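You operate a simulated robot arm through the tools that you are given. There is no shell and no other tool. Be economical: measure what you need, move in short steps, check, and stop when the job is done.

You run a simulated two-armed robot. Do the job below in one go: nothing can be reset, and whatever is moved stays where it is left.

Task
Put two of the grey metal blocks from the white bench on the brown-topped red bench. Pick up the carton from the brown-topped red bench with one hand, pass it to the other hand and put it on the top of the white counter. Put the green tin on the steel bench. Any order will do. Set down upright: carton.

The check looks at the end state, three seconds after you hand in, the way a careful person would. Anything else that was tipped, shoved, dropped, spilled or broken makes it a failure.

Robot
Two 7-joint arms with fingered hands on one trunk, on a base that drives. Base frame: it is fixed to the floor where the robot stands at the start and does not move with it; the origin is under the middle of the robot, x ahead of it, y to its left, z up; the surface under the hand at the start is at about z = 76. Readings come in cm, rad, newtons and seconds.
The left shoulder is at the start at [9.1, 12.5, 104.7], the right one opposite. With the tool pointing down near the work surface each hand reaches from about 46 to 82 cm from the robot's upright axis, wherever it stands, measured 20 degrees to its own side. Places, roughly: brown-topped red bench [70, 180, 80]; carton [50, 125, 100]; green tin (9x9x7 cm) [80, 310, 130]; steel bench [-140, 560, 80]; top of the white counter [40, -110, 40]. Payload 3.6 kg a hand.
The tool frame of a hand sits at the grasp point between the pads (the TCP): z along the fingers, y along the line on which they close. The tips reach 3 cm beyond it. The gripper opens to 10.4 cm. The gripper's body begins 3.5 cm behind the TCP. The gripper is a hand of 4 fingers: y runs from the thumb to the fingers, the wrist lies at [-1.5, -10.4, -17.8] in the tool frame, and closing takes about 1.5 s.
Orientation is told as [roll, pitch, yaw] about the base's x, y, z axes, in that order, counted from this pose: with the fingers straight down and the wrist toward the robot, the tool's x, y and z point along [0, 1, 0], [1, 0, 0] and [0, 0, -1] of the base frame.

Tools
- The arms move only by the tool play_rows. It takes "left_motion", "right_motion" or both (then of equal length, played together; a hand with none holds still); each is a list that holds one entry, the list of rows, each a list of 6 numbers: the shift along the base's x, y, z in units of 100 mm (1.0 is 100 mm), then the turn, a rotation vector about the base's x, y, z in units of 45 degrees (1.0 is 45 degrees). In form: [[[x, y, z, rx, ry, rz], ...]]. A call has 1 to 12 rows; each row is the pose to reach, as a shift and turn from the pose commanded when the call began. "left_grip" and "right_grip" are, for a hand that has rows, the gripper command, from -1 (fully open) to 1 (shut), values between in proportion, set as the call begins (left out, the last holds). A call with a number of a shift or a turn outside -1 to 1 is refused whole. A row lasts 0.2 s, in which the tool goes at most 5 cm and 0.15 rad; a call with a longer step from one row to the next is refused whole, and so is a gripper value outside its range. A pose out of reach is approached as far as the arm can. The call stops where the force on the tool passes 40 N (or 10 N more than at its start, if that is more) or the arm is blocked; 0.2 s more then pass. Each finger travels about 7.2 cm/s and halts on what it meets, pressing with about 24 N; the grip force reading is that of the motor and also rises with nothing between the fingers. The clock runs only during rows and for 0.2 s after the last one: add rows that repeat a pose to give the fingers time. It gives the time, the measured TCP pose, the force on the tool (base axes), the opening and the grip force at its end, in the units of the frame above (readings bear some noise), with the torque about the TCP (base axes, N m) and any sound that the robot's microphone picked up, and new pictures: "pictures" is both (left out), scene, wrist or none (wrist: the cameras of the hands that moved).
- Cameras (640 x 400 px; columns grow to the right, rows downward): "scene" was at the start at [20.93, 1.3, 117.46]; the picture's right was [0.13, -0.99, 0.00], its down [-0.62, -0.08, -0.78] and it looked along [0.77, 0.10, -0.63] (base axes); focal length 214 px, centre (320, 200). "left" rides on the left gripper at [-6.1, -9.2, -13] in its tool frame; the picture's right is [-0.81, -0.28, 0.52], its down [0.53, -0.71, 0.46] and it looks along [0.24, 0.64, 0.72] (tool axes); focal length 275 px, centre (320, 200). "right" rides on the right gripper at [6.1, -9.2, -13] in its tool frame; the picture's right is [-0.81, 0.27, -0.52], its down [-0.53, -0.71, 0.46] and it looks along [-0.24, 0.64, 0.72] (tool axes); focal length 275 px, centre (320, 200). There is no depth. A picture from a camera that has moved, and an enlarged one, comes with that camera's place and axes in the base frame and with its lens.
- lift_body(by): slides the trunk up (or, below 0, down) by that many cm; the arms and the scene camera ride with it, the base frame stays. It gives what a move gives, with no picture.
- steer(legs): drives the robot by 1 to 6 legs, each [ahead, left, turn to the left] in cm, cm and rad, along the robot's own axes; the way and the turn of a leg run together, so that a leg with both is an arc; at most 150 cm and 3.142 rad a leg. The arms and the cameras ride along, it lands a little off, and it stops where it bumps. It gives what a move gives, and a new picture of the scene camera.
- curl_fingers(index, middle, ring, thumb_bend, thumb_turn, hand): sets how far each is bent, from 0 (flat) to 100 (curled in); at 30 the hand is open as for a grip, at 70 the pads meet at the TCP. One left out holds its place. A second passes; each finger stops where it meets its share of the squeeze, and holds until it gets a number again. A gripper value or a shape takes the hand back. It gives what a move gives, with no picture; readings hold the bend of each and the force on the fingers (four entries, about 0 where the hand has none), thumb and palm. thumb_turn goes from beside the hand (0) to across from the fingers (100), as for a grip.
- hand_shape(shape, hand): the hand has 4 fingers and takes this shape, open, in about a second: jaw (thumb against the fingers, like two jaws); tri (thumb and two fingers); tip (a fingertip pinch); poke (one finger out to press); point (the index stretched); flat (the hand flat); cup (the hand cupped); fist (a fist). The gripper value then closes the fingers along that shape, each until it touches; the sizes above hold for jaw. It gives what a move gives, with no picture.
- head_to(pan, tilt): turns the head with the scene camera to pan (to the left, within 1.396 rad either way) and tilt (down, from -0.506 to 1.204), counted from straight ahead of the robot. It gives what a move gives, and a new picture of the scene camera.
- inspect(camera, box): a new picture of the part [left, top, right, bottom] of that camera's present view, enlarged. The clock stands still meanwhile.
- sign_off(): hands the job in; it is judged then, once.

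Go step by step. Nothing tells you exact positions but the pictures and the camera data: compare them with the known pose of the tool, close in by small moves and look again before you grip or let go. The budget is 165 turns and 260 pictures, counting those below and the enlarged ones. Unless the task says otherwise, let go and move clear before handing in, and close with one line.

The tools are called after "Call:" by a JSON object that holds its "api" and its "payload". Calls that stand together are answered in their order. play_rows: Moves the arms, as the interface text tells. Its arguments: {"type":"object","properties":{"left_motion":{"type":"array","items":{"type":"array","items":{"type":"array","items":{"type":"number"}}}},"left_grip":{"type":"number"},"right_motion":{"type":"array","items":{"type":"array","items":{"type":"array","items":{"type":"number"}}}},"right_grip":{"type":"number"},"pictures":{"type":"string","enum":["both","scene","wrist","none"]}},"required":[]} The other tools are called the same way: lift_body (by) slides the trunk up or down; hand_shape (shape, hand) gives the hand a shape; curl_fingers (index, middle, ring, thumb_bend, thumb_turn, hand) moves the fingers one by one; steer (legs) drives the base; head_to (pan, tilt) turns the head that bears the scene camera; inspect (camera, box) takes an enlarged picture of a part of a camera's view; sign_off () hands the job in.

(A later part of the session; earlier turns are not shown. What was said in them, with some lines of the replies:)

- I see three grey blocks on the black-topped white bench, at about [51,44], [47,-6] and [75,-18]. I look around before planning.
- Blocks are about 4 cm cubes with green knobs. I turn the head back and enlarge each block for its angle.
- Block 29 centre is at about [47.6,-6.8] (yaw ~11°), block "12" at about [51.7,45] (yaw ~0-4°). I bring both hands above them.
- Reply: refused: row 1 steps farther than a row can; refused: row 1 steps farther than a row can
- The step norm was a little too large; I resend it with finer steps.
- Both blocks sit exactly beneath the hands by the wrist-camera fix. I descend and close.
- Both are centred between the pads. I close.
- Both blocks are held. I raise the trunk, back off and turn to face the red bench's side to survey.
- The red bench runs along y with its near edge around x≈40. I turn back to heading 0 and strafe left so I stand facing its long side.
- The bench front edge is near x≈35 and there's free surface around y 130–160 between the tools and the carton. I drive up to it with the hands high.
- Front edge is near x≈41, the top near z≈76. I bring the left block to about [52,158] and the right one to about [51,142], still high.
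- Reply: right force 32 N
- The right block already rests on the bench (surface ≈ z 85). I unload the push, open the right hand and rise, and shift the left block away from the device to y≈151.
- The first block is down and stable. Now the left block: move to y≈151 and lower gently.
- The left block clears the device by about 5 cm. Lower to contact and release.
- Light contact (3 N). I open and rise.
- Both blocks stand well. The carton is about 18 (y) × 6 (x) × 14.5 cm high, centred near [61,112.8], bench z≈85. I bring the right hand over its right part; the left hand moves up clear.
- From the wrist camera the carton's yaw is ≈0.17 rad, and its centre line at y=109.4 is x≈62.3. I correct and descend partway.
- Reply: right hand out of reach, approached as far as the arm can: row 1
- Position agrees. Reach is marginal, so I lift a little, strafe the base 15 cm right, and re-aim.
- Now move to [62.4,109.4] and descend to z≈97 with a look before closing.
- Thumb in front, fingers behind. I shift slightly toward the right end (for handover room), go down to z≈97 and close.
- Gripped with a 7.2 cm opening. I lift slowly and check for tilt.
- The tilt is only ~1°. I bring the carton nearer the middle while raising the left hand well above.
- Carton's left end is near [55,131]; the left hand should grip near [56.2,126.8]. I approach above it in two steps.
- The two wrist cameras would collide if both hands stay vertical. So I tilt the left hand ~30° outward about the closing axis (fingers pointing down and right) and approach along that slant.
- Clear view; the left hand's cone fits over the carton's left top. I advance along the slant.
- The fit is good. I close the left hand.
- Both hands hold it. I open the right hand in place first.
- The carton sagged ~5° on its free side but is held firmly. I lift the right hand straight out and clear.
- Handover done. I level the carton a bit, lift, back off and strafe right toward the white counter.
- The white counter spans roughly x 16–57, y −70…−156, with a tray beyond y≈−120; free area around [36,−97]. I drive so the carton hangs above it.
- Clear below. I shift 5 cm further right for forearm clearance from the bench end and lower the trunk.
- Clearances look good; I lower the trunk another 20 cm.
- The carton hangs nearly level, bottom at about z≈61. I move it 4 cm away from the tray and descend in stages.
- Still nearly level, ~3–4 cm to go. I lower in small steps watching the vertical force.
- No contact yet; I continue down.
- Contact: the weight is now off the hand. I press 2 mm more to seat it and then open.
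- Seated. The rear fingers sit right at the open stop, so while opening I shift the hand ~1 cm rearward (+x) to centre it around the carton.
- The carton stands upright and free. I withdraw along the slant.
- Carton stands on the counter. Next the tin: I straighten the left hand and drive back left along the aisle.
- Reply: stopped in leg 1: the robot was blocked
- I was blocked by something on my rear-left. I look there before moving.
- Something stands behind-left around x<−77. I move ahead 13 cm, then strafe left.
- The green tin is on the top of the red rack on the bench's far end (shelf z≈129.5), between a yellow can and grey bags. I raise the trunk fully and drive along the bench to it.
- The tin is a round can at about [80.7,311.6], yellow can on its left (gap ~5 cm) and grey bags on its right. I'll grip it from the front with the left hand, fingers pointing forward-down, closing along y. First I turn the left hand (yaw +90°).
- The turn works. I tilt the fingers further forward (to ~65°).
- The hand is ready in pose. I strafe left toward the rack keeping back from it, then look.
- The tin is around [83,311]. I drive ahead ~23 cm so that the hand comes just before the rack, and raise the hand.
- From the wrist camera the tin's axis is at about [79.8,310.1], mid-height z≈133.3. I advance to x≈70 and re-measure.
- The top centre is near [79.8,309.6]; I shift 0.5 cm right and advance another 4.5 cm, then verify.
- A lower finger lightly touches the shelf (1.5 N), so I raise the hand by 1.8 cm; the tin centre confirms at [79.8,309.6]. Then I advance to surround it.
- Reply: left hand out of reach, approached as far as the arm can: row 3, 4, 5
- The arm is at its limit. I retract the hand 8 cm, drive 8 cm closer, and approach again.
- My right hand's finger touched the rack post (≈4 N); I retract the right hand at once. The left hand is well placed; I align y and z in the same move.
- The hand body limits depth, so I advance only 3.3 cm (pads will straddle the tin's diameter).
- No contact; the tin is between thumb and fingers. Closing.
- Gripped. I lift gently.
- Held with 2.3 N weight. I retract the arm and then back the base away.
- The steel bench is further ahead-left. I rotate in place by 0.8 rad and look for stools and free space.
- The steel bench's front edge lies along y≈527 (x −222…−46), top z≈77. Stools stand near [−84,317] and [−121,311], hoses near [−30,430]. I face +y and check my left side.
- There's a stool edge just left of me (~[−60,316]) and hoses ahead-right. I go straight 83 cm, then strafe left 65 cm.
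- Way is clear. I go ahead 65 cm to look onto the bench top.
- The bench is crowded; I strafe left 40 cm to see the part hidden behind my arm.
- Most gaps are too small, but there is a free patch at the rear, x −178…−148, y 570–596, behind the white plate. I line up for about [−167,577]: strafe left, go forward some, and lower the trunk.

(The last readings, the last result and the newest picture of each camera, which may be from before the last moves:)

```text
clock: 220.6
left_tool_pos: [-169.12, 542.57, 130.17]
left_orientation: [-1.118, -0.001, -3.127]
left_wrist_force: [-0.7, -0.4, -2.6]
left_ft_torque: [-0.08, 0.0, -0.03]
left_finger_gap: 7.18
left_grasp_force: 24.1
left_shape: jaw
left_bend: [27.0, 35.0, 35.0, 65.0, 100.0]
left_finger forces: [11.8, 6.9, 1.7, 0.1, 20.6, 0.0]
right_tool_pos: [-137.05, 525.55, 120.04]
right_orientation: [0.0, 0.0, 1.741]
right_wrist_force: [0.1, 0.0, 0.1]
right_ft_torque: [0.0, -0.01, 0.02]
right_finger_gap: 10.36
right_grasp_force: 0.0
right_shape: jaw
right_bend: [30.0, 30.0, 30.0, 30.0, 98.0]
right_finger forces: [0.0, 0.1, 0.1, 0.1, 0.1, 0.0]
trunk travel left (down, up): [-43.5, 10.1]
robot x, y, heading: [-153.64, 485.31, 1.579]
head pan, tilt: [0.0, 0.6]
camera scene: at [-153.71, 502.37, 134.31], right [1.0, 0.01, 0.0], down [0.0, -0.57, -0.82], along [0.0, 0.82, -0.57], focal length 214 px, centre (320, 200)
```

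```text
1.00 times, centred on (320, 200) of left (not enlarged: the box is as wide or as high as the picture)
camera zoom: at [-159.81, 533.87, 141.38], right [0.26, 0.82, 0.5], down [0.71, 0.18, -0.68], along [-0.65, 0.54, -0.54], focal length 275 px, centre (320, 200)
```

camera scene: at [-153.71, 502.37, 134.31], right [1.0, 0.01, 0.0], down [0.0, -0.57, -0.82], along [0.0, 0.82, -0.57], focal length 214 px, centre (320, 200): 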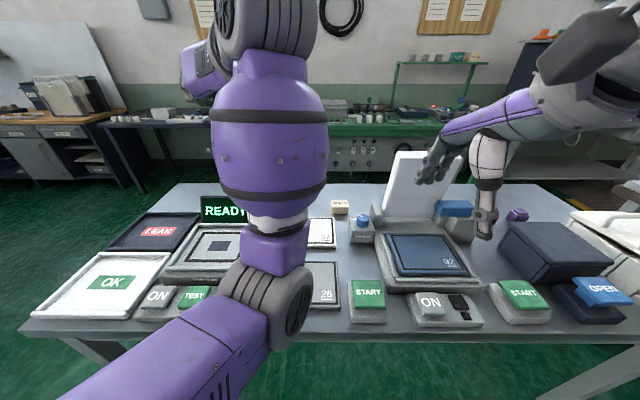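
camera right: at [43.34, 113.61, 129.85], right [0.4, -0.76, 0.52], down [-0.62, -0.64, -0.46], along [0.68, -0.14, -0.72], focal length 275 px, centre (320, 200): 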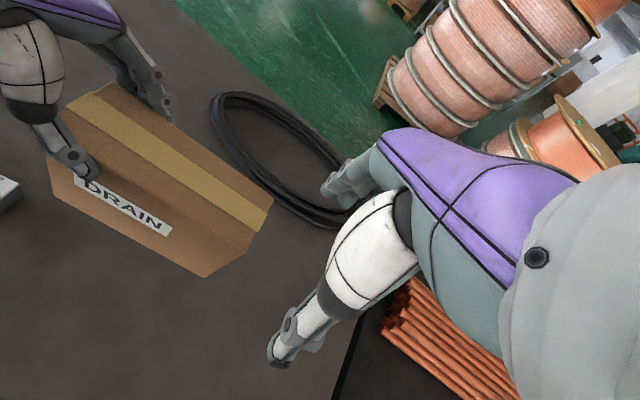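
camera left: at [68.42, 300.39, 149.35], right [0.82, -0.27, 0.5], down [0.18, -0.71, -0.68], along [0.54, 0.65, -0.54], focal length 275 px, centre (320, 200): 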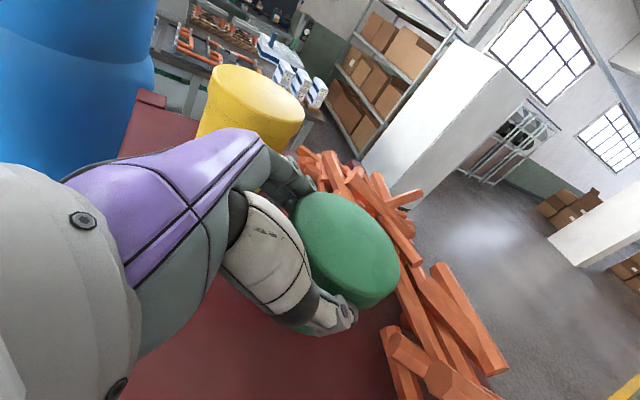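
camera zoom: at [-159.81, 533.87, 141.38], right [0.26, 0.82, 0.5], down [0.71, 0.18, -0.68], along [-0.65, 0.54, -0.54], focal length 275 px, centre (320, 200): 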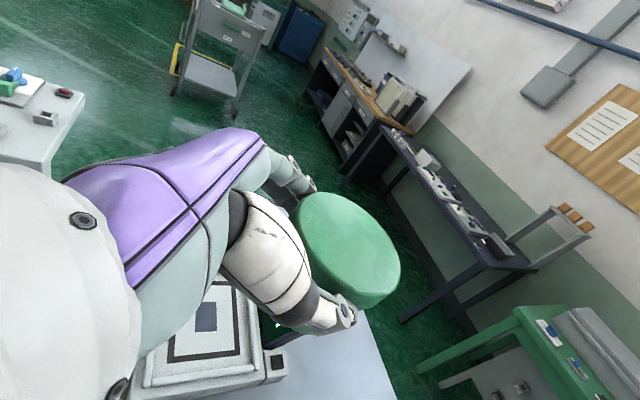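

The patch is confirmed: x −182…−149, y 570–596. I extend the arm forward now (to keep the elbow high), before driving the last bit.

Call:
{"api": "play_rows", "payload": {"left_motion": [[[0, 0.3, -0.1, 0, 0, 0], [0, 0.6, -0.2, 0, 0, 0], [0, 0.9, -0.4, 0, 0, 0], [0, 1.0, -0.6, 0, 0, 0]]], "pictures": "none"}}

Call:
{"api": "play_rows", "payload": {"left_motion": [[[0, 0.2, -0.1, 0, 0, 0], [0, 0.4, -0.2, 0, 0, 0], [0, 0.6, -0.4, 0, 0, 0], [0, 0.6, -0.4, 0, 0, 0]]], "pictures": "scene"}}

```text
clock: 221.6
left_tool_pos: [-169.16, 552.67, 124.09]
left_orientation: [-1.116, 0.002, -3.129]
left_wrist_force: [0.1, 0.9, -2.6]
left_ft_torque: [-0.06, -0.01, 0.02]
left_finger_gap: 7.2
left_grasp_force: 24.2
left_shape: jaw
left_bend: [27.0, 35.0, 35.0, 65.0, 100.0]
left_finger forces: [11.9, 6.9, 1.7, 0.1, 20.6, 0.1]
right_tool_pos: [-137.15, 525.49, 120.12]
right_orientation: [-0.001, 0.0, 1.744]
right_wrist_force: [0.6, -0.4, 0.0]
right_ft_torque: [0.0, -0.01, 0.0]
right_finger_gap: 10.4
right_grasp_force: 0.1
right_shape: jaw
right_bend: [30.0, 30.0, 30.0, 30.0, 98.0]
right_finger forces: [0.0, 0.0, 0.0, 0.0, 0.1, 0.1]
trunk travel left (down, up): [-43.5, 10.1]
robot x, y, heading: [-153.51, 485.21, 1.572]
head pan, tilt: [0.0, 0.6]
```

```text
clock: 222.6
left_tool_pos: [-169.28, 558.84, 120.18]
left_orientation: [-1.118, 0.0, -3.128]
left_wrist_force: [-0.4, -0.6, -1.5]
left_ft_torque: [-0.07, -0.05, -0.02]
left_finger_gap: 7.21
left_grasp_force: 24.0
left_shape: jaw
left_bend: [27.0, 35.0, 35.0, 65.0, 100.0]
left_finger forces: [11.9, 7.0, 1.7, 0.0, 20.7, 0.0]
right_tool_pos: [-137.02, 525.54, 120.09]
right_orientation: [-0.001, 0.0, 1.742]
right_wrist_force: [-0.1, -1.1, -0.7]
right_ft_torque: [0.0, 0.01, 0.02]
right_finger_gap: 10.4
right_grasp_force: 0.0
right_shape: jaw
right_bend: [30.0, 30.0, 30.0, 30.0, 98.0]
right_finger forces: [0.0, 0.0, 0.0, 0.1, 0.0, 0.0]
trunk travel left (down, up): [-43.5, 10.1]
robot x, y, heading: [-153.64, 485.45, 1.582]
head pan, tilt: [0.0, 0.6]
camera scene: at [-153.71, 502.34, 134.32], right [1.0, 0.01, 0.0], down [0.0, -0.56, -0.83], along [-0.01, 0.83, -0.56], focal length 214 px, centre (320, 200)
```

scene: 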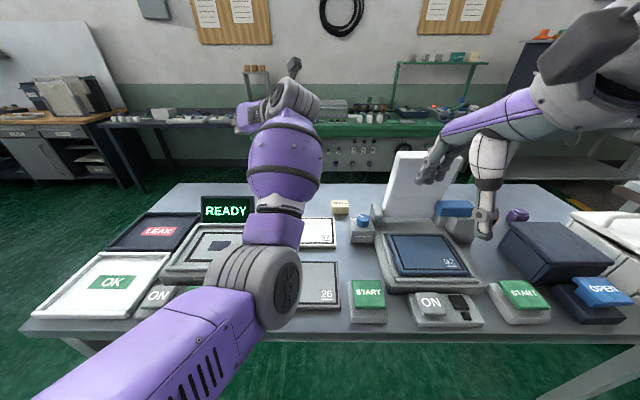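

The elbow hangs low, so I keep the trunk high: raise it again, drive 14 cm forward, then lower only the hand.

Call:
{"api": "lift_body", "payload": {"by": 10}}

Call:
{"api": "steer", "payload": {"legs": [[14, 0, -0.008]]}}

```text
clock: 224.0
left_tool_pos: [-169.25, 558.84, 129.81]
left_orientation: [-1.116, 0.0, -3.127]
left_wrist_force: [0.2, 0.7, -2.7]
left_ft_torque: [-0.06, 0.02, 0.01]
left_finger_gap: 7.19
left_grasp_force: 23.7
left_shape: jaw
left_bend: [27.0, 35.0, 36.0, 65.0, 100.0]
left_finger forces: [11.9, 7.1, 1.6, 0.1, 20.7, 0.1]
right_tool_pos: [-137.06, 525.68, 129.97]
right_orientation: [0.0, 0.002, 1.741]
right_wrist_force: [0.1, 0.6, -0.5]
right_ft_torque: [-0.01, 0.01, 0.0]
right_finger_gap: 10.38
right_grasp_force: 0.1
right_shape: jaw
right_bend: [30.0, 30.0, 30.0, 30.0, 98.0]
right_finger forces: [0.1, 0.1, 0.0, 0.1, 0.0, 0.1]
trunk travel left (down, up): [-53.5, 0.1]
robot x, y, heading: [-153.83, 484.98, 1.579]
head pan, tilt: [0.0, 0.6]
```

```text
clock: 225.3
left_tool_pos: [-168.47, 572.29, 130.15]
left_orientation: [-1.116, -0.001, -3.136]
left_wrist_force: [0.1, 1.1, -2.2]
left_ft_torque: [-0.05, -0.01, 0.01]
left_finger_gap: 7.17
left_grasp_force: 24.0
left_shape: jaw
left_bend: [27.0, 35.0, 36.0, 65.0, 100.0]
left_finger forces: [11.9, 7.1, 1.6, 0.0, 20.6, 0.0]
right_tool_pos: [-136.81, 538.92, 130.13]
right_orientation: [0.001, -0.001, 1.734]
right_wrist_force: [-0.3, 1.0, 0.1]
right_ft_torque: [0.03, 0.04, 0.0]
right_finger_gap: 10.38
right_grasp_force: 0.1
right_shape: jaw
right_bend: [30.0, 30.0, 30.0, 30.0, 98.0]
right_finger forces: [0.1, 0.1, 0.0, 0.0, 0.0, 0.0]
trunk travel left (down, up): [-53.5, 0.1]
robot x, y, heading: [-154.0, 498.88, 1.571]
head pan, tilt: [0.0, 0.6]
camera scene: at [-153.61, 507.86, 145.45], right [1.0, 0.0, 0.0], down [0.0, -0.56, -0.83], along [0.0, 0.83, -0.56], focal length 214 px, centre (320, 200)
```

scene: 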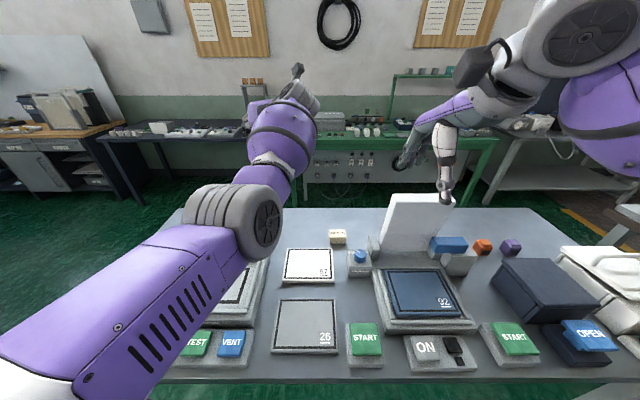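

Good view: the patch behind plate "92/white" is free. I lower the hand stepwise.

Call:
{"api": "play_rows", "payload": {"left_motion": [[[0, 0.05, -0.25, 0, 0, 0], [0, 0.1, -0.5, 0, 0, 0], [0, 0.2, -0.75, 0, 0, 0], [0, 0.3, -1.0, 0, 0, 0]]], "pictures": "none"}}

Call:
{"api": "play_rows", "payload": {"left_motion": [[[0, 0, -0.25, 0, 0, 0], [0, 0, -0.5, 0, 0, 0], [0, 0, -0.75, 0, 0, 0], [0, 0, -1.0, 0, 0, 0], [0, 0, -1.0, 0, 0, 0]]], "pictures": "both"}}

```text
clock: 226.3
left_tool_pos: [-169.55, 574.16, 120.79]
left_orientation: [-1.117, 0.0, -3.138]
left_wrist_force: [-0.2, -0.5, -2.4]
left_ft_torque: [-0.14, 0.03, -0.02]
left_finger_gap: 7.19
left_grasp_force: 24.0
left_shape: jaw
left_bend: [27.0, 35.0, 36.0, 65.0, 100.0]
left_finger forces: [12.0, 7.1, 1.8, 0.0, 20.8, 0.1]
left hand out of reach, approached as far as the arm can: row 4
right_tool_pos: [-136.84, 539.0, 130.04]
right_orientation: [0.0, 0.001, 1.735]
right_wrist_force: [0.7, -0.5, -0.9]
right_ft_torque: [-0.01, 0.02, 0.02]
right_finger_gap: 10.36
right_grasp_force: 0.0
right_shape: jaw
right_bend: [30.0, 30.0, 30.0, 30.0, 98.0]
right_finger forces: [0.1, 0.1, 0.0, 0.1, 0.1, 0.0]
trunk travel left (down, up): [-53.5, 0.1]
robot x, y, heading: [-153.56, 498.44, 1.567]
head pan, tilt: [0.0, 0.6]
```

```text
clock: 227.5
left_tool_pos: [-170.01, 572.68, 111.42]
left_orientation: [-1.117, -0.001, -3.138]
left_wrist_force: [0.8, 0.5, -2.3]
left_ft_torque: [-0.06, 0.0, -0.02]
left_finger_gap: 7.18
left_grasp_force: 24.4
left_shape: jaw
left_bend: [27.0, 35.0, 36.0, 65.0, 100.0]
left_finger forces: [12.0, 6.9, 1.6, 0.0, 20.6, 0.1]
left hand out of reach, approached as far as the arm can: row 2, 3, 4, 5
right_tool_pos: [-136.81, 538.77, 130.13]
right_orientation: [0.001, -0.002, 1.733]
right_wrist_force: [-0.4, -0.4, 0.4]
right_ft_torque: [0.0, 0.01, 0.01]
right_finger_gap: 10.35
right_grasp_force: 0.2
right_shape: jaw
right_bend: [30.0, 30.0, 30.0, 30.0, 98.0]
right_finger forces: [0.0, 0.1, 0.0, 0.1, 0.1, 0.0]
trunk travel left (down, up): [-53.5, 0.1]
robot x, y, heading: [-153.6, 498.58, 1.566]
head pan, tilt: [0.0, 0.6]
camera scene: at [-153.59, 507.92, 145.43], right [1.0, 0.0, 0.0], down [0.0, -0.56, -0.83], along [0.0, 0.83, -0.56], focal length 214 px, centre (320, 200)
camera left: at [-160.63, 563.8, 122.57], right [0.27, 0.82, 0.5], down [0.71, 0.18, -0.68], along [-0.65, 0.54, -0.54], focal length 275 px, centre (320, 200)
```

scene: 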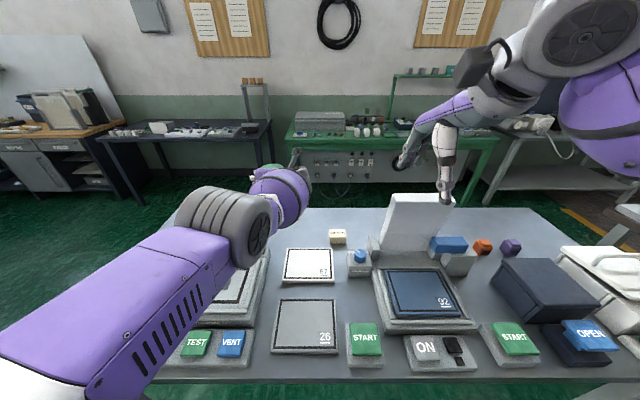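
left: 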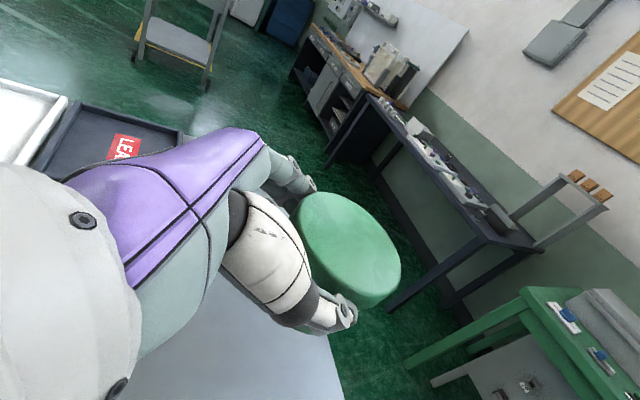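

The arm is now nearly straight with the elbow high, so I can lower by trunk. First 3.5 cm forward with the base, then trunk down 20.

Call:
{"api": "steer", "payload": {"legs": [[3.5, 0, 0.004]]}}

Call:
{"api": "lift_body", "payload": {"by": -18}}

Call:
{"api": "inspect", "payload": {"camera": "scene", "box": [0, 0, 640, 400]}}

Call:
{"api": "inspect", "payload": {"camera": "left", "box": [0, 0, 640, 400]}}

```text
clock: 228.3
left_tool_pos: [-170.33, 576.0, 111.51]
left_orientation: [-1.119, 0.0, -3.135]
left_wrist_force: [-0.2, 1.1, -2.3]
left_ft_torque: [-0.12, -0.02, 0.0]
left_finger_gap: 7.18
left_grasp_force: 23.9
left_shape: jaw
left_bend: [27.0, 35.0, 36.0, 65.0, 100.0]
left_finger forces: [11.9, 6.9, 1.5, 0.0, 20.6, 0.0]
right_tool_pos: [-136.98, 542.27, 130.17]
right_orientation: [0.0, -0.004, 1.738]
right_wrist_force: [0.0, -0.2, 0.1]
right_ft_torque: [-0.01, -0.04, 0.03]
right_finger_gap: 10.38
right_grasp_force: 0.1
right_shape: jaw
right_bend: [30.0, 30.0, 30.0, 30.0, 98.0]
right_finger forces: [0.0, 0.1, 0.1, 0.1, 0.0, 0.0]
trunk travel left (down, up): [-53.5, 0.1]
robot x, y, heading: [-154.14, 501.91, 1.569]
head pan, tilt: [0.0, 0.6]
camera scene: at [-153.65, 511.22, 145.46], right [1.0, 0.0, 0.0], down [0.0, -0.56, -0.83], along [0.0, 0.83, -0.56], focal length 214 px, centre (320, 200)
```

scene: 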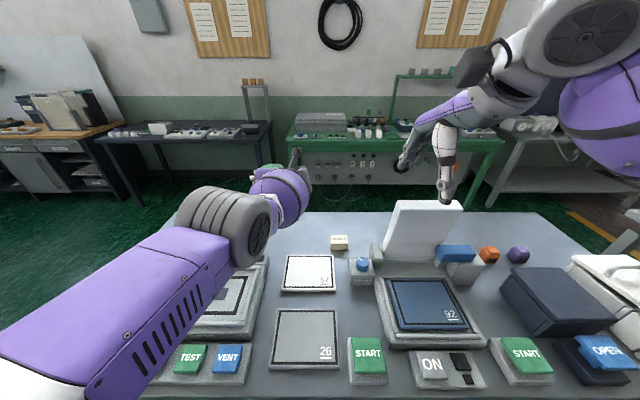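

```text
clock: 229.4
left_tool_pos: [-170.01, 573.96, 83.49]
left_orientation: [-0.868, -0.021, -3.137]
left_wrist_force: [1.3, -9.8, 25.9]
left_ft_torque: [-0.05, 0.6, 0.18]
left_finger_gap: 6.74
left_grasp_force: 24.0
left_shape: jaw
left_bend: [26.0, 36.0, 33.0, 69.0, 96.0]
left_finger forces: [14.2, 6.3, 19.2, 0.0, 20.9, 0.0]
right_tool_pos: [-136.84, 542.53, 120.45]
right_orientation: [0.003, 0.017, 1.736]
right_wrist_force: [-0.1, 1.0, 0.9]
right_ft_torque: [-0.02, -0.01, 0.02]
right_finger_gap: 10.38
right_grasp_force: 0.0
right_shape: jaw
right_bend: [30.0, 30.0, 30.0, 30.0, 98.0]
right_finger forces: [0.0, 0.0, 0.1, 0.1, 0.0, 0.1]
trunk travel left (down, up): [-44.4, 9.2]
robot x, y, heading: [-153.93, 502.0, 1.571]
head pan, tilt: [0.0, 0.6]
stopped: the force on the tool passed its limit at 67 N (the readings are from after the stop); the commanded pose is now the measured one
```

```text
1.00 times, centred on (320, 200) of scene (not enlarged: the box is as wide or as high as the picture)
camera zoom: at [-153.59, 518.66, 135.37], right [1.0, 0.0, 0.0], down [0.0, -0.56, -0.83], along [0.0, 0.83, -0.56], focal length 214 px, centre (320, 200)
```

zoom: 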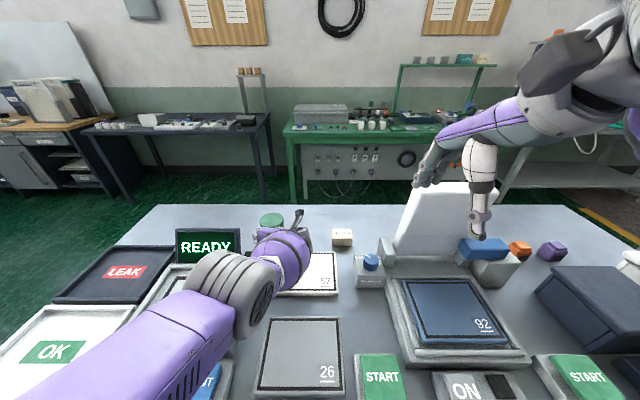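

```text
1.00 times, centred on (320, 200) of left (not enlarged: the box is as wide or as high as the picture)
camera zoom: at [-160.58, 568.01, 96.5], right [0.28, 0.92, 0.28], down [0.7, 0.01, -0.72], along [-0.66, 0.39, -0.64], focal length 275 px, centre (320, 200)
```

zoom: 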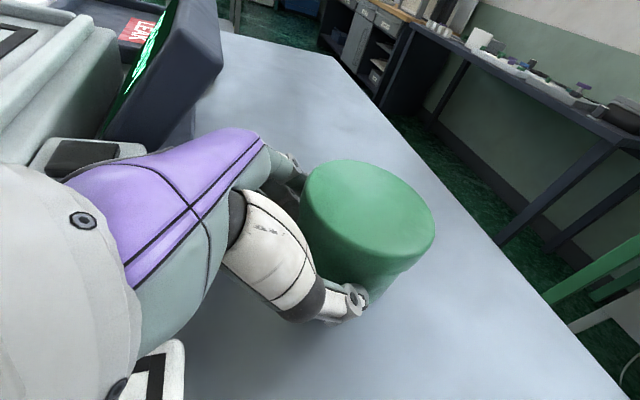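

The trunk move ended in a contact: the tin has met the bench (force up 26 N). I inspect closely before doing anything.

Call:
{"api": "inspect", "payload": {"camera": "left", "box": [220, 130, 460, 350]}}

Call:
{"api": "inspect", "payload": {"camera": "scene", "box": [140, 190, 400, 350]}}

```text
1.82 times, centred on (340, 240) of left
camera zoom: at [-160.58, 568.01, 96.5], right [0.28, 0.92, 0.28], down [0.7, 0.01, -0.72], along [-0.66, 0.39, -0.64], focal length 500 px, centre (284, 127)
```

zoom: 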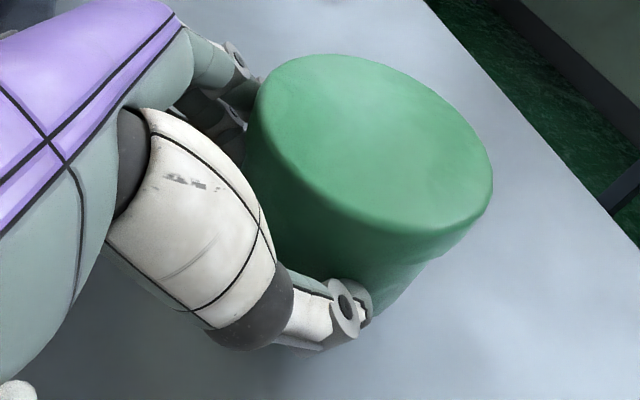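

```text
2.46 times, centred on (270, 270) of scene
camera zoom: at [-153.59, 518.66, 135.37], right [1.0, 0.0, 0.0], down [0.0, -0.56, -0.83], along [0.0, 0.83, -0.56], focal length 528 px, centre (443, 28)
```

zoom: 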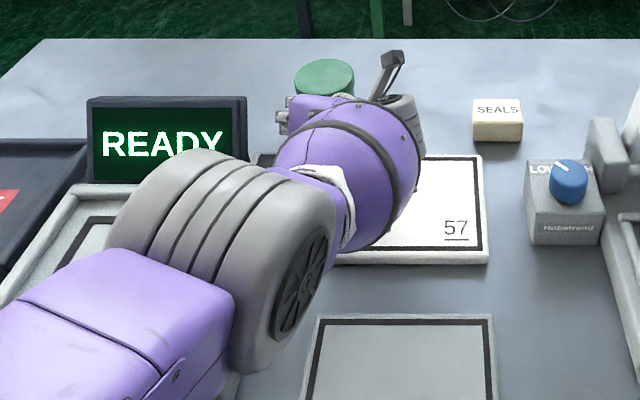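

The tin stands flat on the bench in the free patch, behind the "57" plate. I open the hand with a slight 3 mm relief.

Call:
{"api": "play_rows", "payload": {"left_motion": [[[0, 0, 0.03, 0, 0, 0], [0, 0, 0.03, 0, 0, 0], [0, 0, 0.03, 0, 0, 0], [0, 0, 0.03, 0, 0, 0], [0, 0, 0.03, 0, 0, 0], [0, 0, 0.03, 0, 0, 0]]], "left_grip": -1, "pictures": "wrist"}}

Call:
{"api": "inspect", "payload": {"camera": "left", "box": [220, 130, 460, 350]}}

```text
clock: 230.8
left_tool_pos: [-170.2, 573.86, 83.36]
left_orientation: [-0.86, -0.019, -3.136]
left_wrist_force: [3.7, 1.5, 11.4]
left_ft_torque: [0.11, 0.54, -0.07]
left_finger_gap: 10.38
left_grasp_force: 0.0
left_shape: jaw
left_bend: [30.0, 29.0, 32.0, 30.0, 98.0]
left_finger forces: [0.0, 0.0, 13.3, 0.0, 0.0, 0.0]
right_tool_pos: [-136.9, 542.67, 120.37]
right_orientation: [0.004, 0.015, 1.736]
right_wrist_force: [0.1, -0.3, 0.5]
right_ft_torque: [-0.01, 0.0, -0.03]
right_finger_gap: 10.36
right_grasp_force: 0.1
right_shape: jaw
right_bend: [30.0, 30.0, 30.0, 30.0, 98.0]
right_finger forces: [0.0, 0.1, 0.1, 0.0, 0.0, 0.0]
trunk travel left (down, up): [-44.4, 9.2]
robot x, y, heading: [-153.22, 501.89, 1.574]
head pan, tilt: [0.0, 0.6]
camera left: at [-160.59, 568.11, 96.35], right [0.27, 0.92, 0.27], down [0.7, 0.0, -0.71], along [-0.66, 0.39, -0.65], focal length 275 px, centre (320, 200)
```

left: 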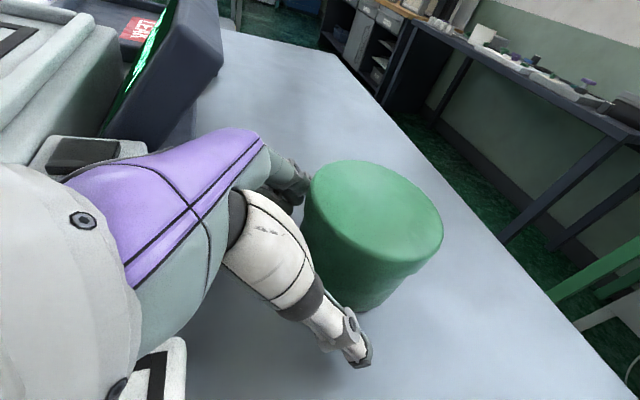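

```text
1.82 times, centred on (340, 240) of left
camera zoom: at [-160.59, 568.11, 96.35], right [0.27, 0.92, 0.27], down [0.7, 0.0, -0.71], along [-0.66, 0.39, -0.65], focal length 500 px, centre (284, 127)
```

zoom: 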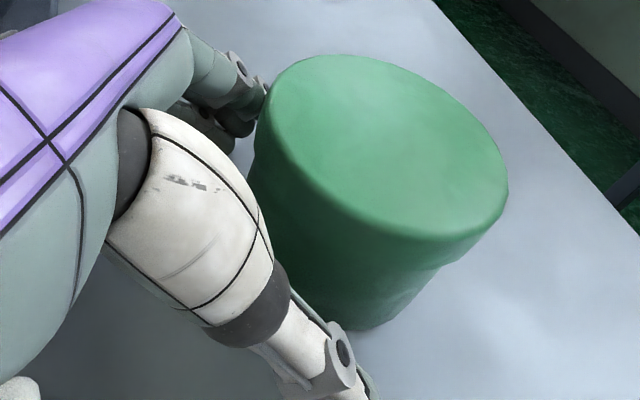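

Released; the tin stands upright. I withdraw along the finger direction (back and up).

Call:
{"api": "play_rows", "payload": {"left_motion": [[[0, 0, 0.05, 0, 0, 0], [0, -0.08, 0.12, 0, 0, 0], [0, -0.23, 0.27, 0, 0, 0], [0, -0.45, 0.5, 0, 0, 0], [0, -0.65, 0.8, 0, 0, 0], [0, -0.8, 1.0, 0, 0, 0]]], "pictures": "both"}}

```text
clock: 232.2
left_tool_pos: [-166.58, 574.54, 86.76]
left_orientation: [-0.856, -0.018, -3.137]
left_wrist_force: [0.5, -0.4, 0.3]
left_ft_torque: [0.02, 0.03, 0.01]
left_finger_gap: 10.4
left_grasp_force: 0.0
left_shape: jaw
left_bend: [30.0, 30.0, 30.0, 30.0, 98.0]
left_finger forces: [0.1, 0.1, 0.0, 0.0, 0.0, 0.0]
left hand out of reach, approached as far as the arm can: row 1, 2, 3, 4, 5, 6
right_tool_pos: [-136.73, 542.64, 120.32]
right_orientation: [0.003, 0.016, 1.739]
right_wrist_force: [1.6, 0.3, 0.2]
right_ft_torque: [0.0, 0.01, 0.0]
right_finger_gap: 10.39
right_grasp_force: 0.1
right_shape: jaw
right_bend: [30.0, 30.0, 30.0, 30.0, 98.0]
right_finger forces: [0.0, 0.0, 0.0, 0.1, 0.0, 0.0]
trunk travel left (down, up): [-44.4, 9.2]
robot x, y, heading: [-153.81, 501.87, 1.572]
head pan, tilt: [0.0, 0.6]
camera scene: at [-153.52, 518.9, 135.41], right [1.0, 0.0, 0.0], down [0.0, -0.56, -0.83], along [0.0, 0.83, -0.56], focal length 214 px, centre (320, 200)
camera left: at [-157.14, 568.89, 99.78], right [0.27, 0.92, 0.27], down [0.7, 0.0, -0.71], along [-0.66, 0.39, -0.65], focal length 275 px, centre (320, 200)
```

scene: 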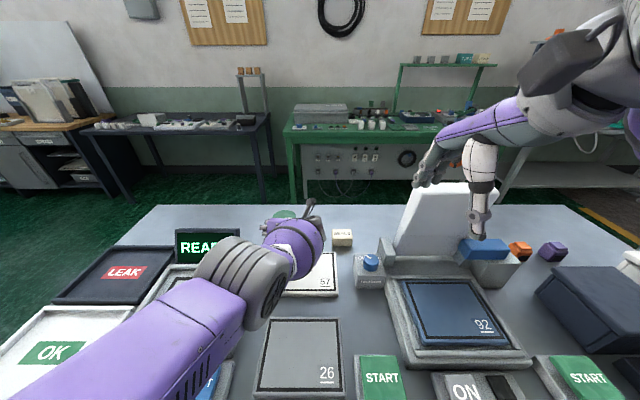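
left: 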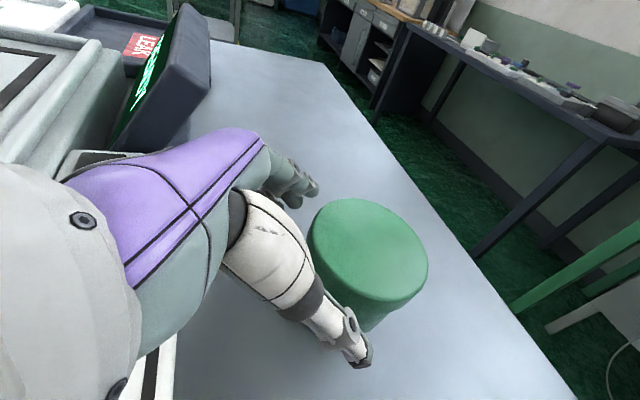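

The arm solver is at a limit and drifted 3.6 cm sideways; the tin still stands. I check whether it can continue toward the commanded (higher) pose with a small hold.

Call:
{"api": "inspect", "payload": {"camera": "left", "box": [220, 130, 460, 350]}}

Call:
{"api": "play_rows", "payload": {"left_motion": [[[0, 0, 0.02, 0, 0, 0], [0, 0, 0.02, 0, 0, 0]]], "pictures": "none"}}

```text
1.82 times, centred on (340, 240) of left
camera zoom: at [-157.14, 568.89, 99.78], right [0.27, 0.92, 0.27], down [0.7, 0.0, -0.71], along [-0.66, 0.39, -0.65], focal length 500 px, centre (284, 127)
```

zoom: 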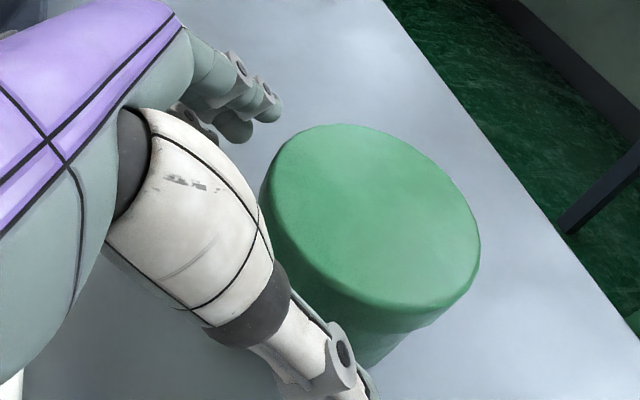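

```text
clock: 232.8
left_tool_pos: [-166.7, 574.72, 86.88]
left_orientation: [-0.856, -0.016, -3.137]
left_wrist_force: [-0.2, 0.1, 0.7]
left_ft_torque: [0.03, 0.0, -0.03]
left_finger_gap: 10.41
left_grasp_force: 0.1
left_shape: jaw
left_bend: [30.0, 30.0, 30.0, 30.0, 98.0]
left_finger forces: [0.0, 0.0, 0.1, 0.1, 0.0, 0.0]
right_tool_pos: [-136.88, 542.83, 120.38]
right_orientation: [0.004, 0.016, 1.736]
right_wrist_force: [-0.1, 0.2, 0.0]
right_ft_torque: [-0.01, 0.02, -0.05]
right_finger_gap: 10.36
right_grasp_force: 0.1
right_shape: jaw
right_bend: [30.0, 30.0, 30.0, 30.0, 98.0]
right_finger forces: [0.0, 0.1, 0.0, 0.1, 0.1, 0.0]
trunk travel left (down, up): [-44.4, 9.2]
robot x, y, heading: [-153.51, 502.27, 1.57]
head pan, tilt: [0.0, 0.6]
```

Tin centre is at about [−167,580], standing. The fingertips are ahead of its widest point, so a straight backward base move only widens the gap. I back 8 cm.

Call:
{"api": "steer", "payload": {"legs": [[-8, 0, 0]]}}

Call:
{"api": "inspect", "payload": {"camera": "left", "box": [0, 0, 640, 400]}}

```text
clock: 233.9
left_tool_pos: [-166.71, 566.84, 87.17]
left_orientation: [-0.861, -0.018, -3.137]
left_wrist_force: [-0.4, 4.5, 5.8]
left_ft_torque: [0.02, 0.3, -0.31]
left_finger_gap: 10.39
left_grasp_force: 0.0
left_shape: jaw
left_bend: [30.0, 30.0, 30.0, 30.0, 98.0]
left_finger forces: [0.0, 0.0, 7.4, 0.0, 0.0, 0.0]
right_tool_pos: [-136.89, 534.78, 120.44]
right_orientation: [0.004, 0.017, 1.739]
right_wrist_force: [0.6, 0.3, -0.8]
right_ft_torque: [0.0, 0.01, -0.01]
right_finger_gap: 10.38
right_grasp_force: 0.0
right_shape: jaw
right_bend: [30.0, 30.0, 30.0, 30.0, 98.0]
right_finger forces: [0.0, 0.0, 0.0, 0.1, 0.0, 0.0]
trunk travel left (down, up): [-44.4, 9.2]
robot x, y, heading: [-153.55, 494.46, 1.568]
head pan, tilt: [0.0, 0.6]
camera scene: at [-153.64, 510.94, 135.42], right [1.0, 0.0, 0.0], down [0.0, -0.56, -0.83], along [0.0, 0.83, -0.56], focal length 214 px, centre (320, 200)
```

scene: 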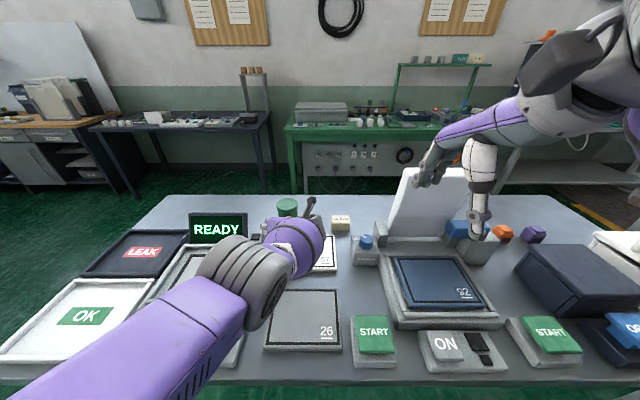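

```text
1.00 times, centred on (320, 200) of left (not enlarged: the box is as wide or as high as the picture)
camera zoom: at [-157.17, 561.07, 100.16], right [0.28, 0.92, 0.27], down [0.7, 0.0, -0.71], along [-0.66, 0.39, -0.65], focal length 275 px, centre (320, 200)
```

zoom: 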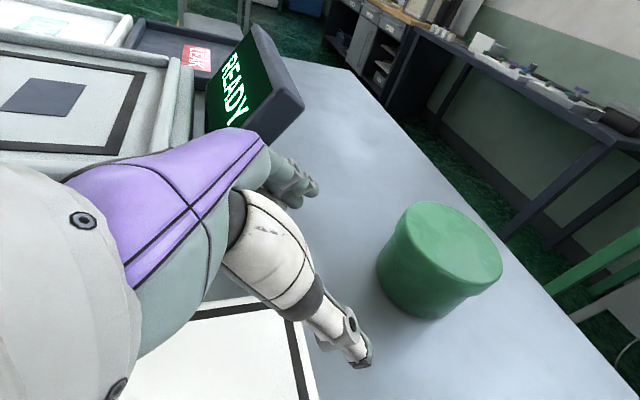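

The lowest finger now rests on the "57" plate's edge (7 N). I stop and raise the trunk by 3 cm to free it.

Call:
{"api": "lift_body", "payload": {"by": 3}}

Call:
{"api": "inspect", "payload": {"camera": "scene", "box": [140, 190, 400, 370]}}

Call:
{"api": "inspect", "payload": {"camera": "left", "box": [100, 150, 500, 400]}}

```text
clock: 234.6
left_tool_pos: [-166.8, 567.76, 93.94]
left_orientation: [-0.911, -0.017, -3.133]
left_wrist_force: [0.0, 0.2, 0.4]
left_ft_torque: [-0.03, -0.01, -0.01]
left_finger_gap: 10.39
left_grasp_force: 0.0
left_shape: jaw
left_bend: [30.0, 30.0, 30.0, 30.0, 98.0]
left_finger forces: [0.1, 0.0, 0.0, 0.0, 0.0, 0.0]
right_tool_pos: [-136.89, 535.01, 123.23]
right_orientation: [0.004, 0.02, 1.739]
right_wrist_force: [0.2, 0.3, 0.0]
right_ft_torque: [0.0, 0.02, 0.02]
right_finger_gap: 10.38
right_grasp_force: 0.0
right_shape: jaw
right_bend: [30.0, 30.0, 30.0, 30.0, 98.0]
right_finger forces: [0.0, 0.0, 0.0, 0.1, 0.0, 0.0]
trunk travel left (down, up): [-47.4, 6.2]
robot x, y, heading: [-153.47, 494.33, 1.571]
head pan, tilt: [0.0, 0.6]
```

```text
2.22 times, centred on (270, 280) of scene
camera zoom: at [-153.64, 509.41, 138.92], right [1.0, 0.0, 0.0], down [0.0, -0.57, -0.82], along [0.0, 0.82, -0.57], focal length 477 px, centre (431, 22)
```

zoom: 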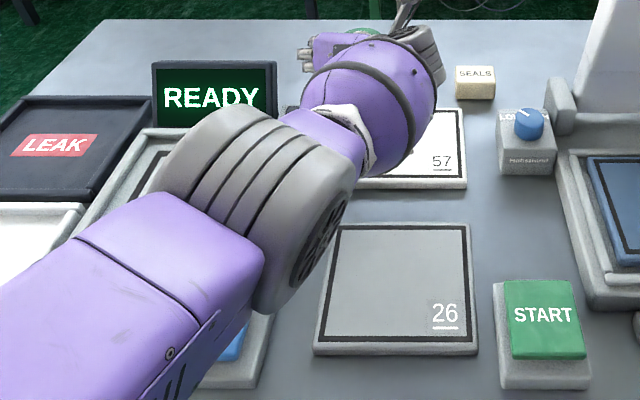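

```text
1.60 times, centred on (300, 275) of left
camera zoom: at [-157.27, 561.24, 106.67], right [0.27, 0.91, 0.32], down [0.7, 0.04, -0.71], along [-0.66, 0.42, -0.63], focal length 440 px, centre (352, 80)
```

zoom: 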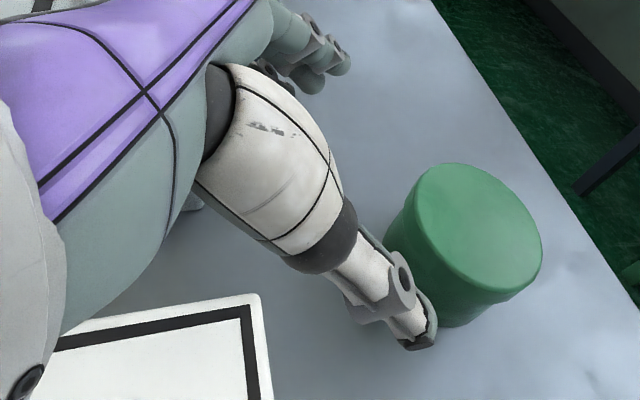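

Free now, and the "57" plate looks in place (y≈553 front edge as before). I raise fully and back off, then verify.

Call:
{"api": "lift_body", "payload": {"by": 6}}

Call:
{"api": "steer", "payload": {"legs": [[-45, 0, 0]]}}

Call:
{"api": "head_to", "payload": {"pan": 0.0, "tilt": 0.5}}

Call:
{"api": "inspect", "payload": {"camera": "scene", "box": [160, 120, 420, 280]}}

```text
clock: 235.6
left_tool_pos: [-166.77, 568.39, 115.57]
left_orientation: [-1.124, -0.015, -3.13]
left_wrist_force: [0.8, 1.0, -0.2]
left_ft_torque: [0.03, 0.03, 0.01]
left_finger_gap: 10.42
left_grasp_force: 0.0
left_shape: jaw
left_bend: [30.0, 30.0, 30.0, 30.0, 98.0]
left_finger forces: [0.0, 0.0, 0.1, 0.0, 0.0, 0.0]
right_tool_pos: [-136.93, 534.89, 129.2]
right_orientation: [0.004, 0.02, 1.74]
right_wrist_force: [-0.5, 0.6, 0.1]
right_ft_torque: [-0.01, -0.02, -0.03]
right_finger_gap: 10.39
right_grasp_force: 0.0
right_shape: jaw
right_bend: [30.0, 30.0, 30.0, 30.0, 98.0]
right_finger forces: [0.1, 0.1, 0.0, 0.0, 0.0, 0.0]
trunk travel left (down, up): [-53.4, 0.2]
robot x, y, heading: [-153.56, 494.55, 1.575]
head pan, tilt: [0.0, 0.6]
```

```text
clock: 238.3
left_tool_pos: [-166.69, 523.89, 115.71]
left_orientation: [-1.128, -0.017, -3.132]
left_wrist_force: [-0.7, 0.5, 0.4]
left_ft_torque: [-0.01, 0.01, -0.01]
left_finger_gap: 10.4
left_grasp_force: 0.0
left_shape: jaw
left_bend: [30.0, 30.0, 30.0, 30.0, 98.0]
left_finger forces: [0.0, 0.1, 0.0, 0.1, 0.0, 0.1]
right_tool_pos: [-136.79, 490.38, 129.45]
right_orientation: [0.004, 0.017, 1.739]
right_wrist_force: [0.0, -0.5, 0.2]
right_ft_torque: [0.01, 0.0, 0.0]
right_finger_gap: 10.37
right_grasp_force: 0.0
right_shape: jaw
right_bend: [30.0, 30.0, 30.0, 30.0, 98.0]
right_finger forces: [0.0, 0.0, 0.0, 0.0, 0.0, 0.1]
trunk travel left (down, up): [-53.4, 0.2]
robot x, y, heading: [-153.62, 449.81, 1.57]
head pan, tilt: [0.0, 0.6]
camera scene: at [-153.5, 459.01, 145.38], right [1.0, 0.0, 0.0], down [0.0, -0.57, -0.82], along [0.0, 0.82, -0.57], focal length 214 px, centre (320, 200)
```

scene: 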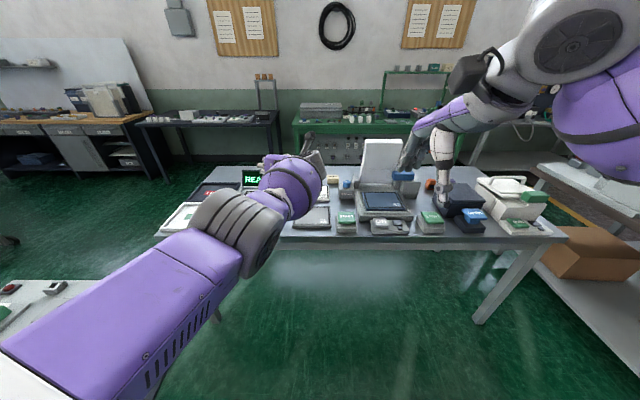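

```text
clock: 239.0
left_tool_pos: [-166.72, 523.76, 115.72]
left_orientation: [-1.127, -0.017, -3.133]
left_wrist_force: [0.4, -0.2, 0.4]
left_ft_torque: [-0.02, 0.0, -0.01]
left_finger_gap: 10.4
left_grasp_force: 0.0
left_shape: jaw
left_bend: [30.0, 30.0, 30.0, 30.0, 98.0]
left_finger forces: [0.0, 0.0, 0.0, 0.1, 0.0, 0.1]
right_tool_pos: [-136.83, 490.34, 129.4]
right_orientation: [0.002, 0.016, 1.739]
right_wrist_force: [0.4, -0.9, -0.8]
right_ft_torque: [0.01, 0.0, 0.02]
right_finger_gap: 10.38
right_grasp_force: 0.2
right_shape: jaw
right_bend: [30.0, 30.0, 30.0, 30.0, 98.0]
right_finger forces: [0.0, 0.0, 0.0, 0.0, 0.1, 0.0]
trunk travel left (down, up): [-53.4, 0.2]
robot x, y, heading: [-153.87, 450.23, 1.577]
head pan, tilt: [0.0, 0.499]
camera scene: at [-153.51, 459.23, 146.29], right [1.0, 0.0, 0.0], down [0.0, -0.48, -0.88], along [0.0, 0.88, -0.48], focal length 214 px, centre (320, 200)
```

scene: 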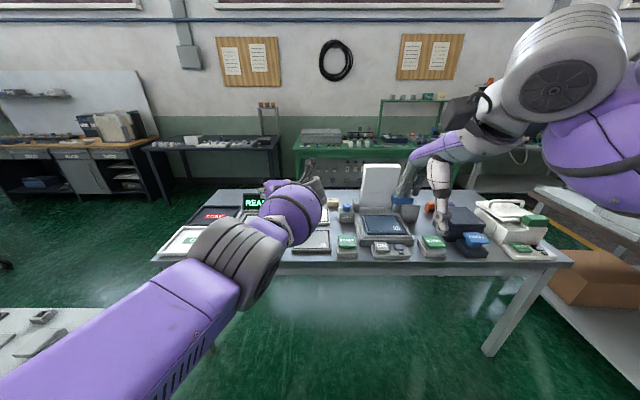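

```text
2.46 times, centred on (290, 200) of scene
camera zoom: at [-153.51, 459.23, 146.29], right [1.0, 0.0, 0.0], down [0.0, -0.48, -0.88], along [0.0, 0.88, -0.48], focal length 528 px, centre (394, 200)
```

zoom: 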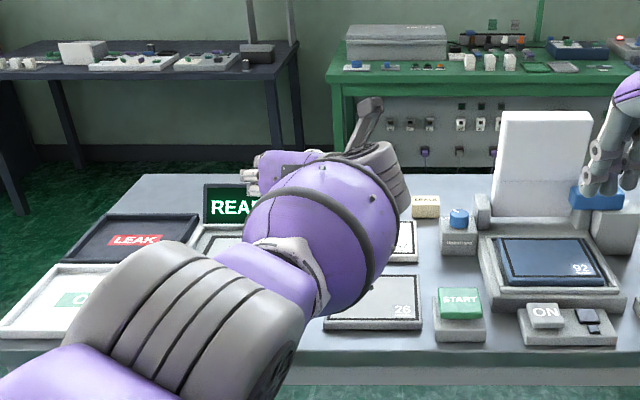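

Now the arm hides the tin; I strafe right 40 cm to view it and the rest of the bench.

Call:
{"api": "steer", "payload": {"legs": [[0, -40, 0]]}}

Call:
{"api": "head_to", "payload": {"pan": 0.6, "tilt": 0.5}}

Call:
{"api": "inspect", "payload": {"camera": "scene", "box": [200, 110, 420, 250]}}

```text
clock: 243.1
left_tool_pos: [-127.15, 524.01, 115.77]
left_orientation: [-1.128, -0.018, -3.128]
left_wrist_force: [-0.6, 0.0, 0.3]
left_ft_torque: [0.0, -0.04, 0.0]
left_finger_gap: 10.43
left_grasp_force: 0.0
left_shape: jaw
left_bend: [30.0, 30.0, 30.0, 30.0, 98.0]
left_finger forces: [0.0, 0.0, 0.0, 0.0, 0.1, 0.0]
right_tool_pos: [-97.09, 490.53, 129.38]
right_orientation: [0.004, 0.017, 1.741]
right_wrist_force: [1.0, 1.0, 0.3]
right_ft_torque: [-0.01, -0.02, -0.01]
right_finger_gap: 10.37
right_grasp_force: 0.1
right_shape: jaw
right_bend: [30.0, 30.0, 30.0, 30.0, 98.0]
right_finger forces: [0.0, 0.0, 0.0, 0.0, 0.0, 0.0]
trunk travel left (down, up): [-53.4, 0.2]
robot x, y, heading: [-113.74, 450.1, 1.575]
head pan, tilt: [0.0, 0.499]
camera scene: at [-113.75, 459.46, 146.29], right [1.0, 0.01, 0.0], down [0.0, -0.48, -0.88], along [-0.01, 0.88, -0.48], focal length 214 px, centre (320, 200)
```

scene: 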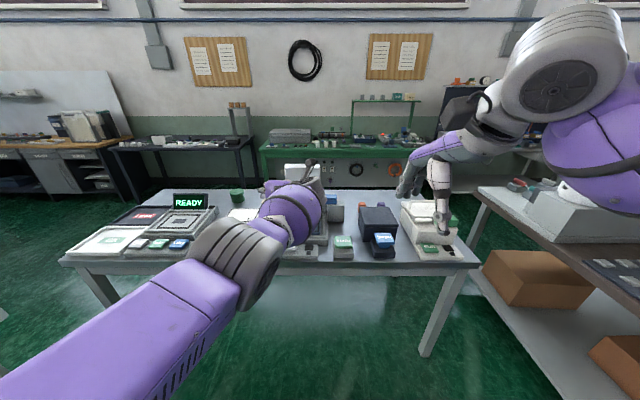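

```text
clock: 244.1
left_tool_pos: [-127.21, 524.05, 115.68]
left_orientation: [-1.127, -0.016, -3.129]
left_wrist_force: [0.7, -0.6, 0.4]
left_ft_torque: [-0.02, 0.0, -0.03]
left_finger_gap: 10.41
left_grasp_force: 0.1
left_shape: jaw
left_bend: [30.0, 30.0, 30.0, 30.0, 98.0]
left_finger forces: [0.0, 0.1, 0.0, 0.0, 0.0, 0.0]
right_tool_pos: [-97.08, 490.47, 129.29]
right_orientation: [0.003, 0.014, 1.742]
right_wrist_force: [-0.1, 0.3, 0.2]
right_ft_torque: [-0.01, 0.03, -0.02]
right_finger_gap: 10.36
right_grasp_force: 0.2
right_shape: jaw
right_bend: [30.0, 30.0, 30.0, 30.0, 98.0]
right_finger forces: [0.1, 0.2, 0.1, 0.0, 0.0, 0.0]
trunk travel left (down, up): [-53.4, 0.2]
robot x, y, heading: [-113.62, 449.78, 1.58]
head pan, tilt: [0.6, 0.499]
camera scene: at [-118.87, 457.84, 146.29], right [0.82, 0.57, 0.0], down [0.27, -0.39, -0.88], along [-0.5, 0.72, -0.48], focal length 214 px, centre (320, 200)
```

scene: 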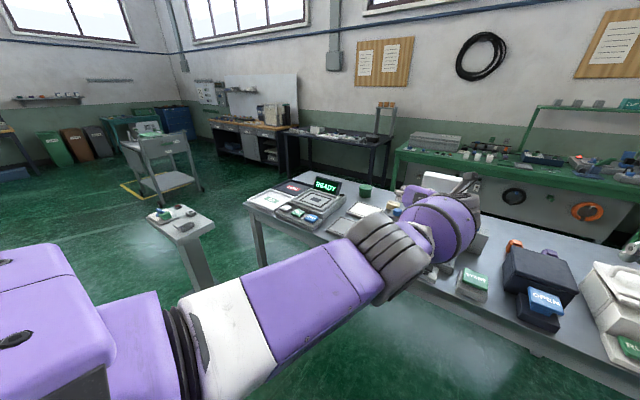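

```text
2.86 times, centred on (310, 180) of scene
camera zoom: at [-118.87, 457.84, 146.29], right [0.82, 0.57, 0.0], down [0.27, -0.39, -0.88], along [-0.5, 0.72, -0.48], focal length 613 px, centre (349, 257)
```

zoom: 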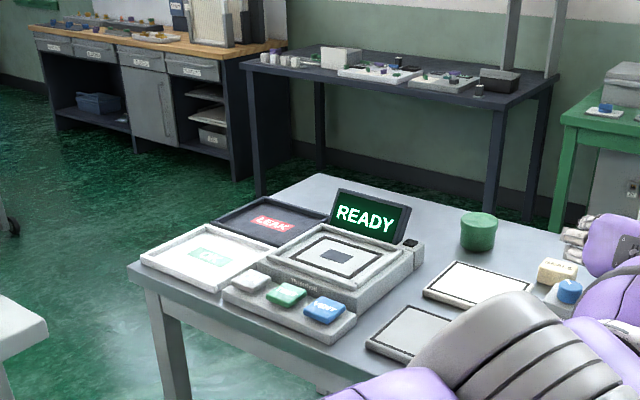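

The tin stands upright on the steel bench with its neighbours undisturbed. Both blocks and the carton were seen standing when I left them, and both hands are empty and clear. I hand in.

Call:
{"api": "sign_off", "payload": {}}

```text
The job is handed in.
```

All three parts are done and handed in: two grey blocks are on the red bench, the carton (passed from the right hand to the left) is upright on the white counter, and the green tin is on the steel bench. I brushed the rack post beside the tin and the "57" plate on the steel bench with light finger contact, and nothing looked visibly moved or tipped afterwards.
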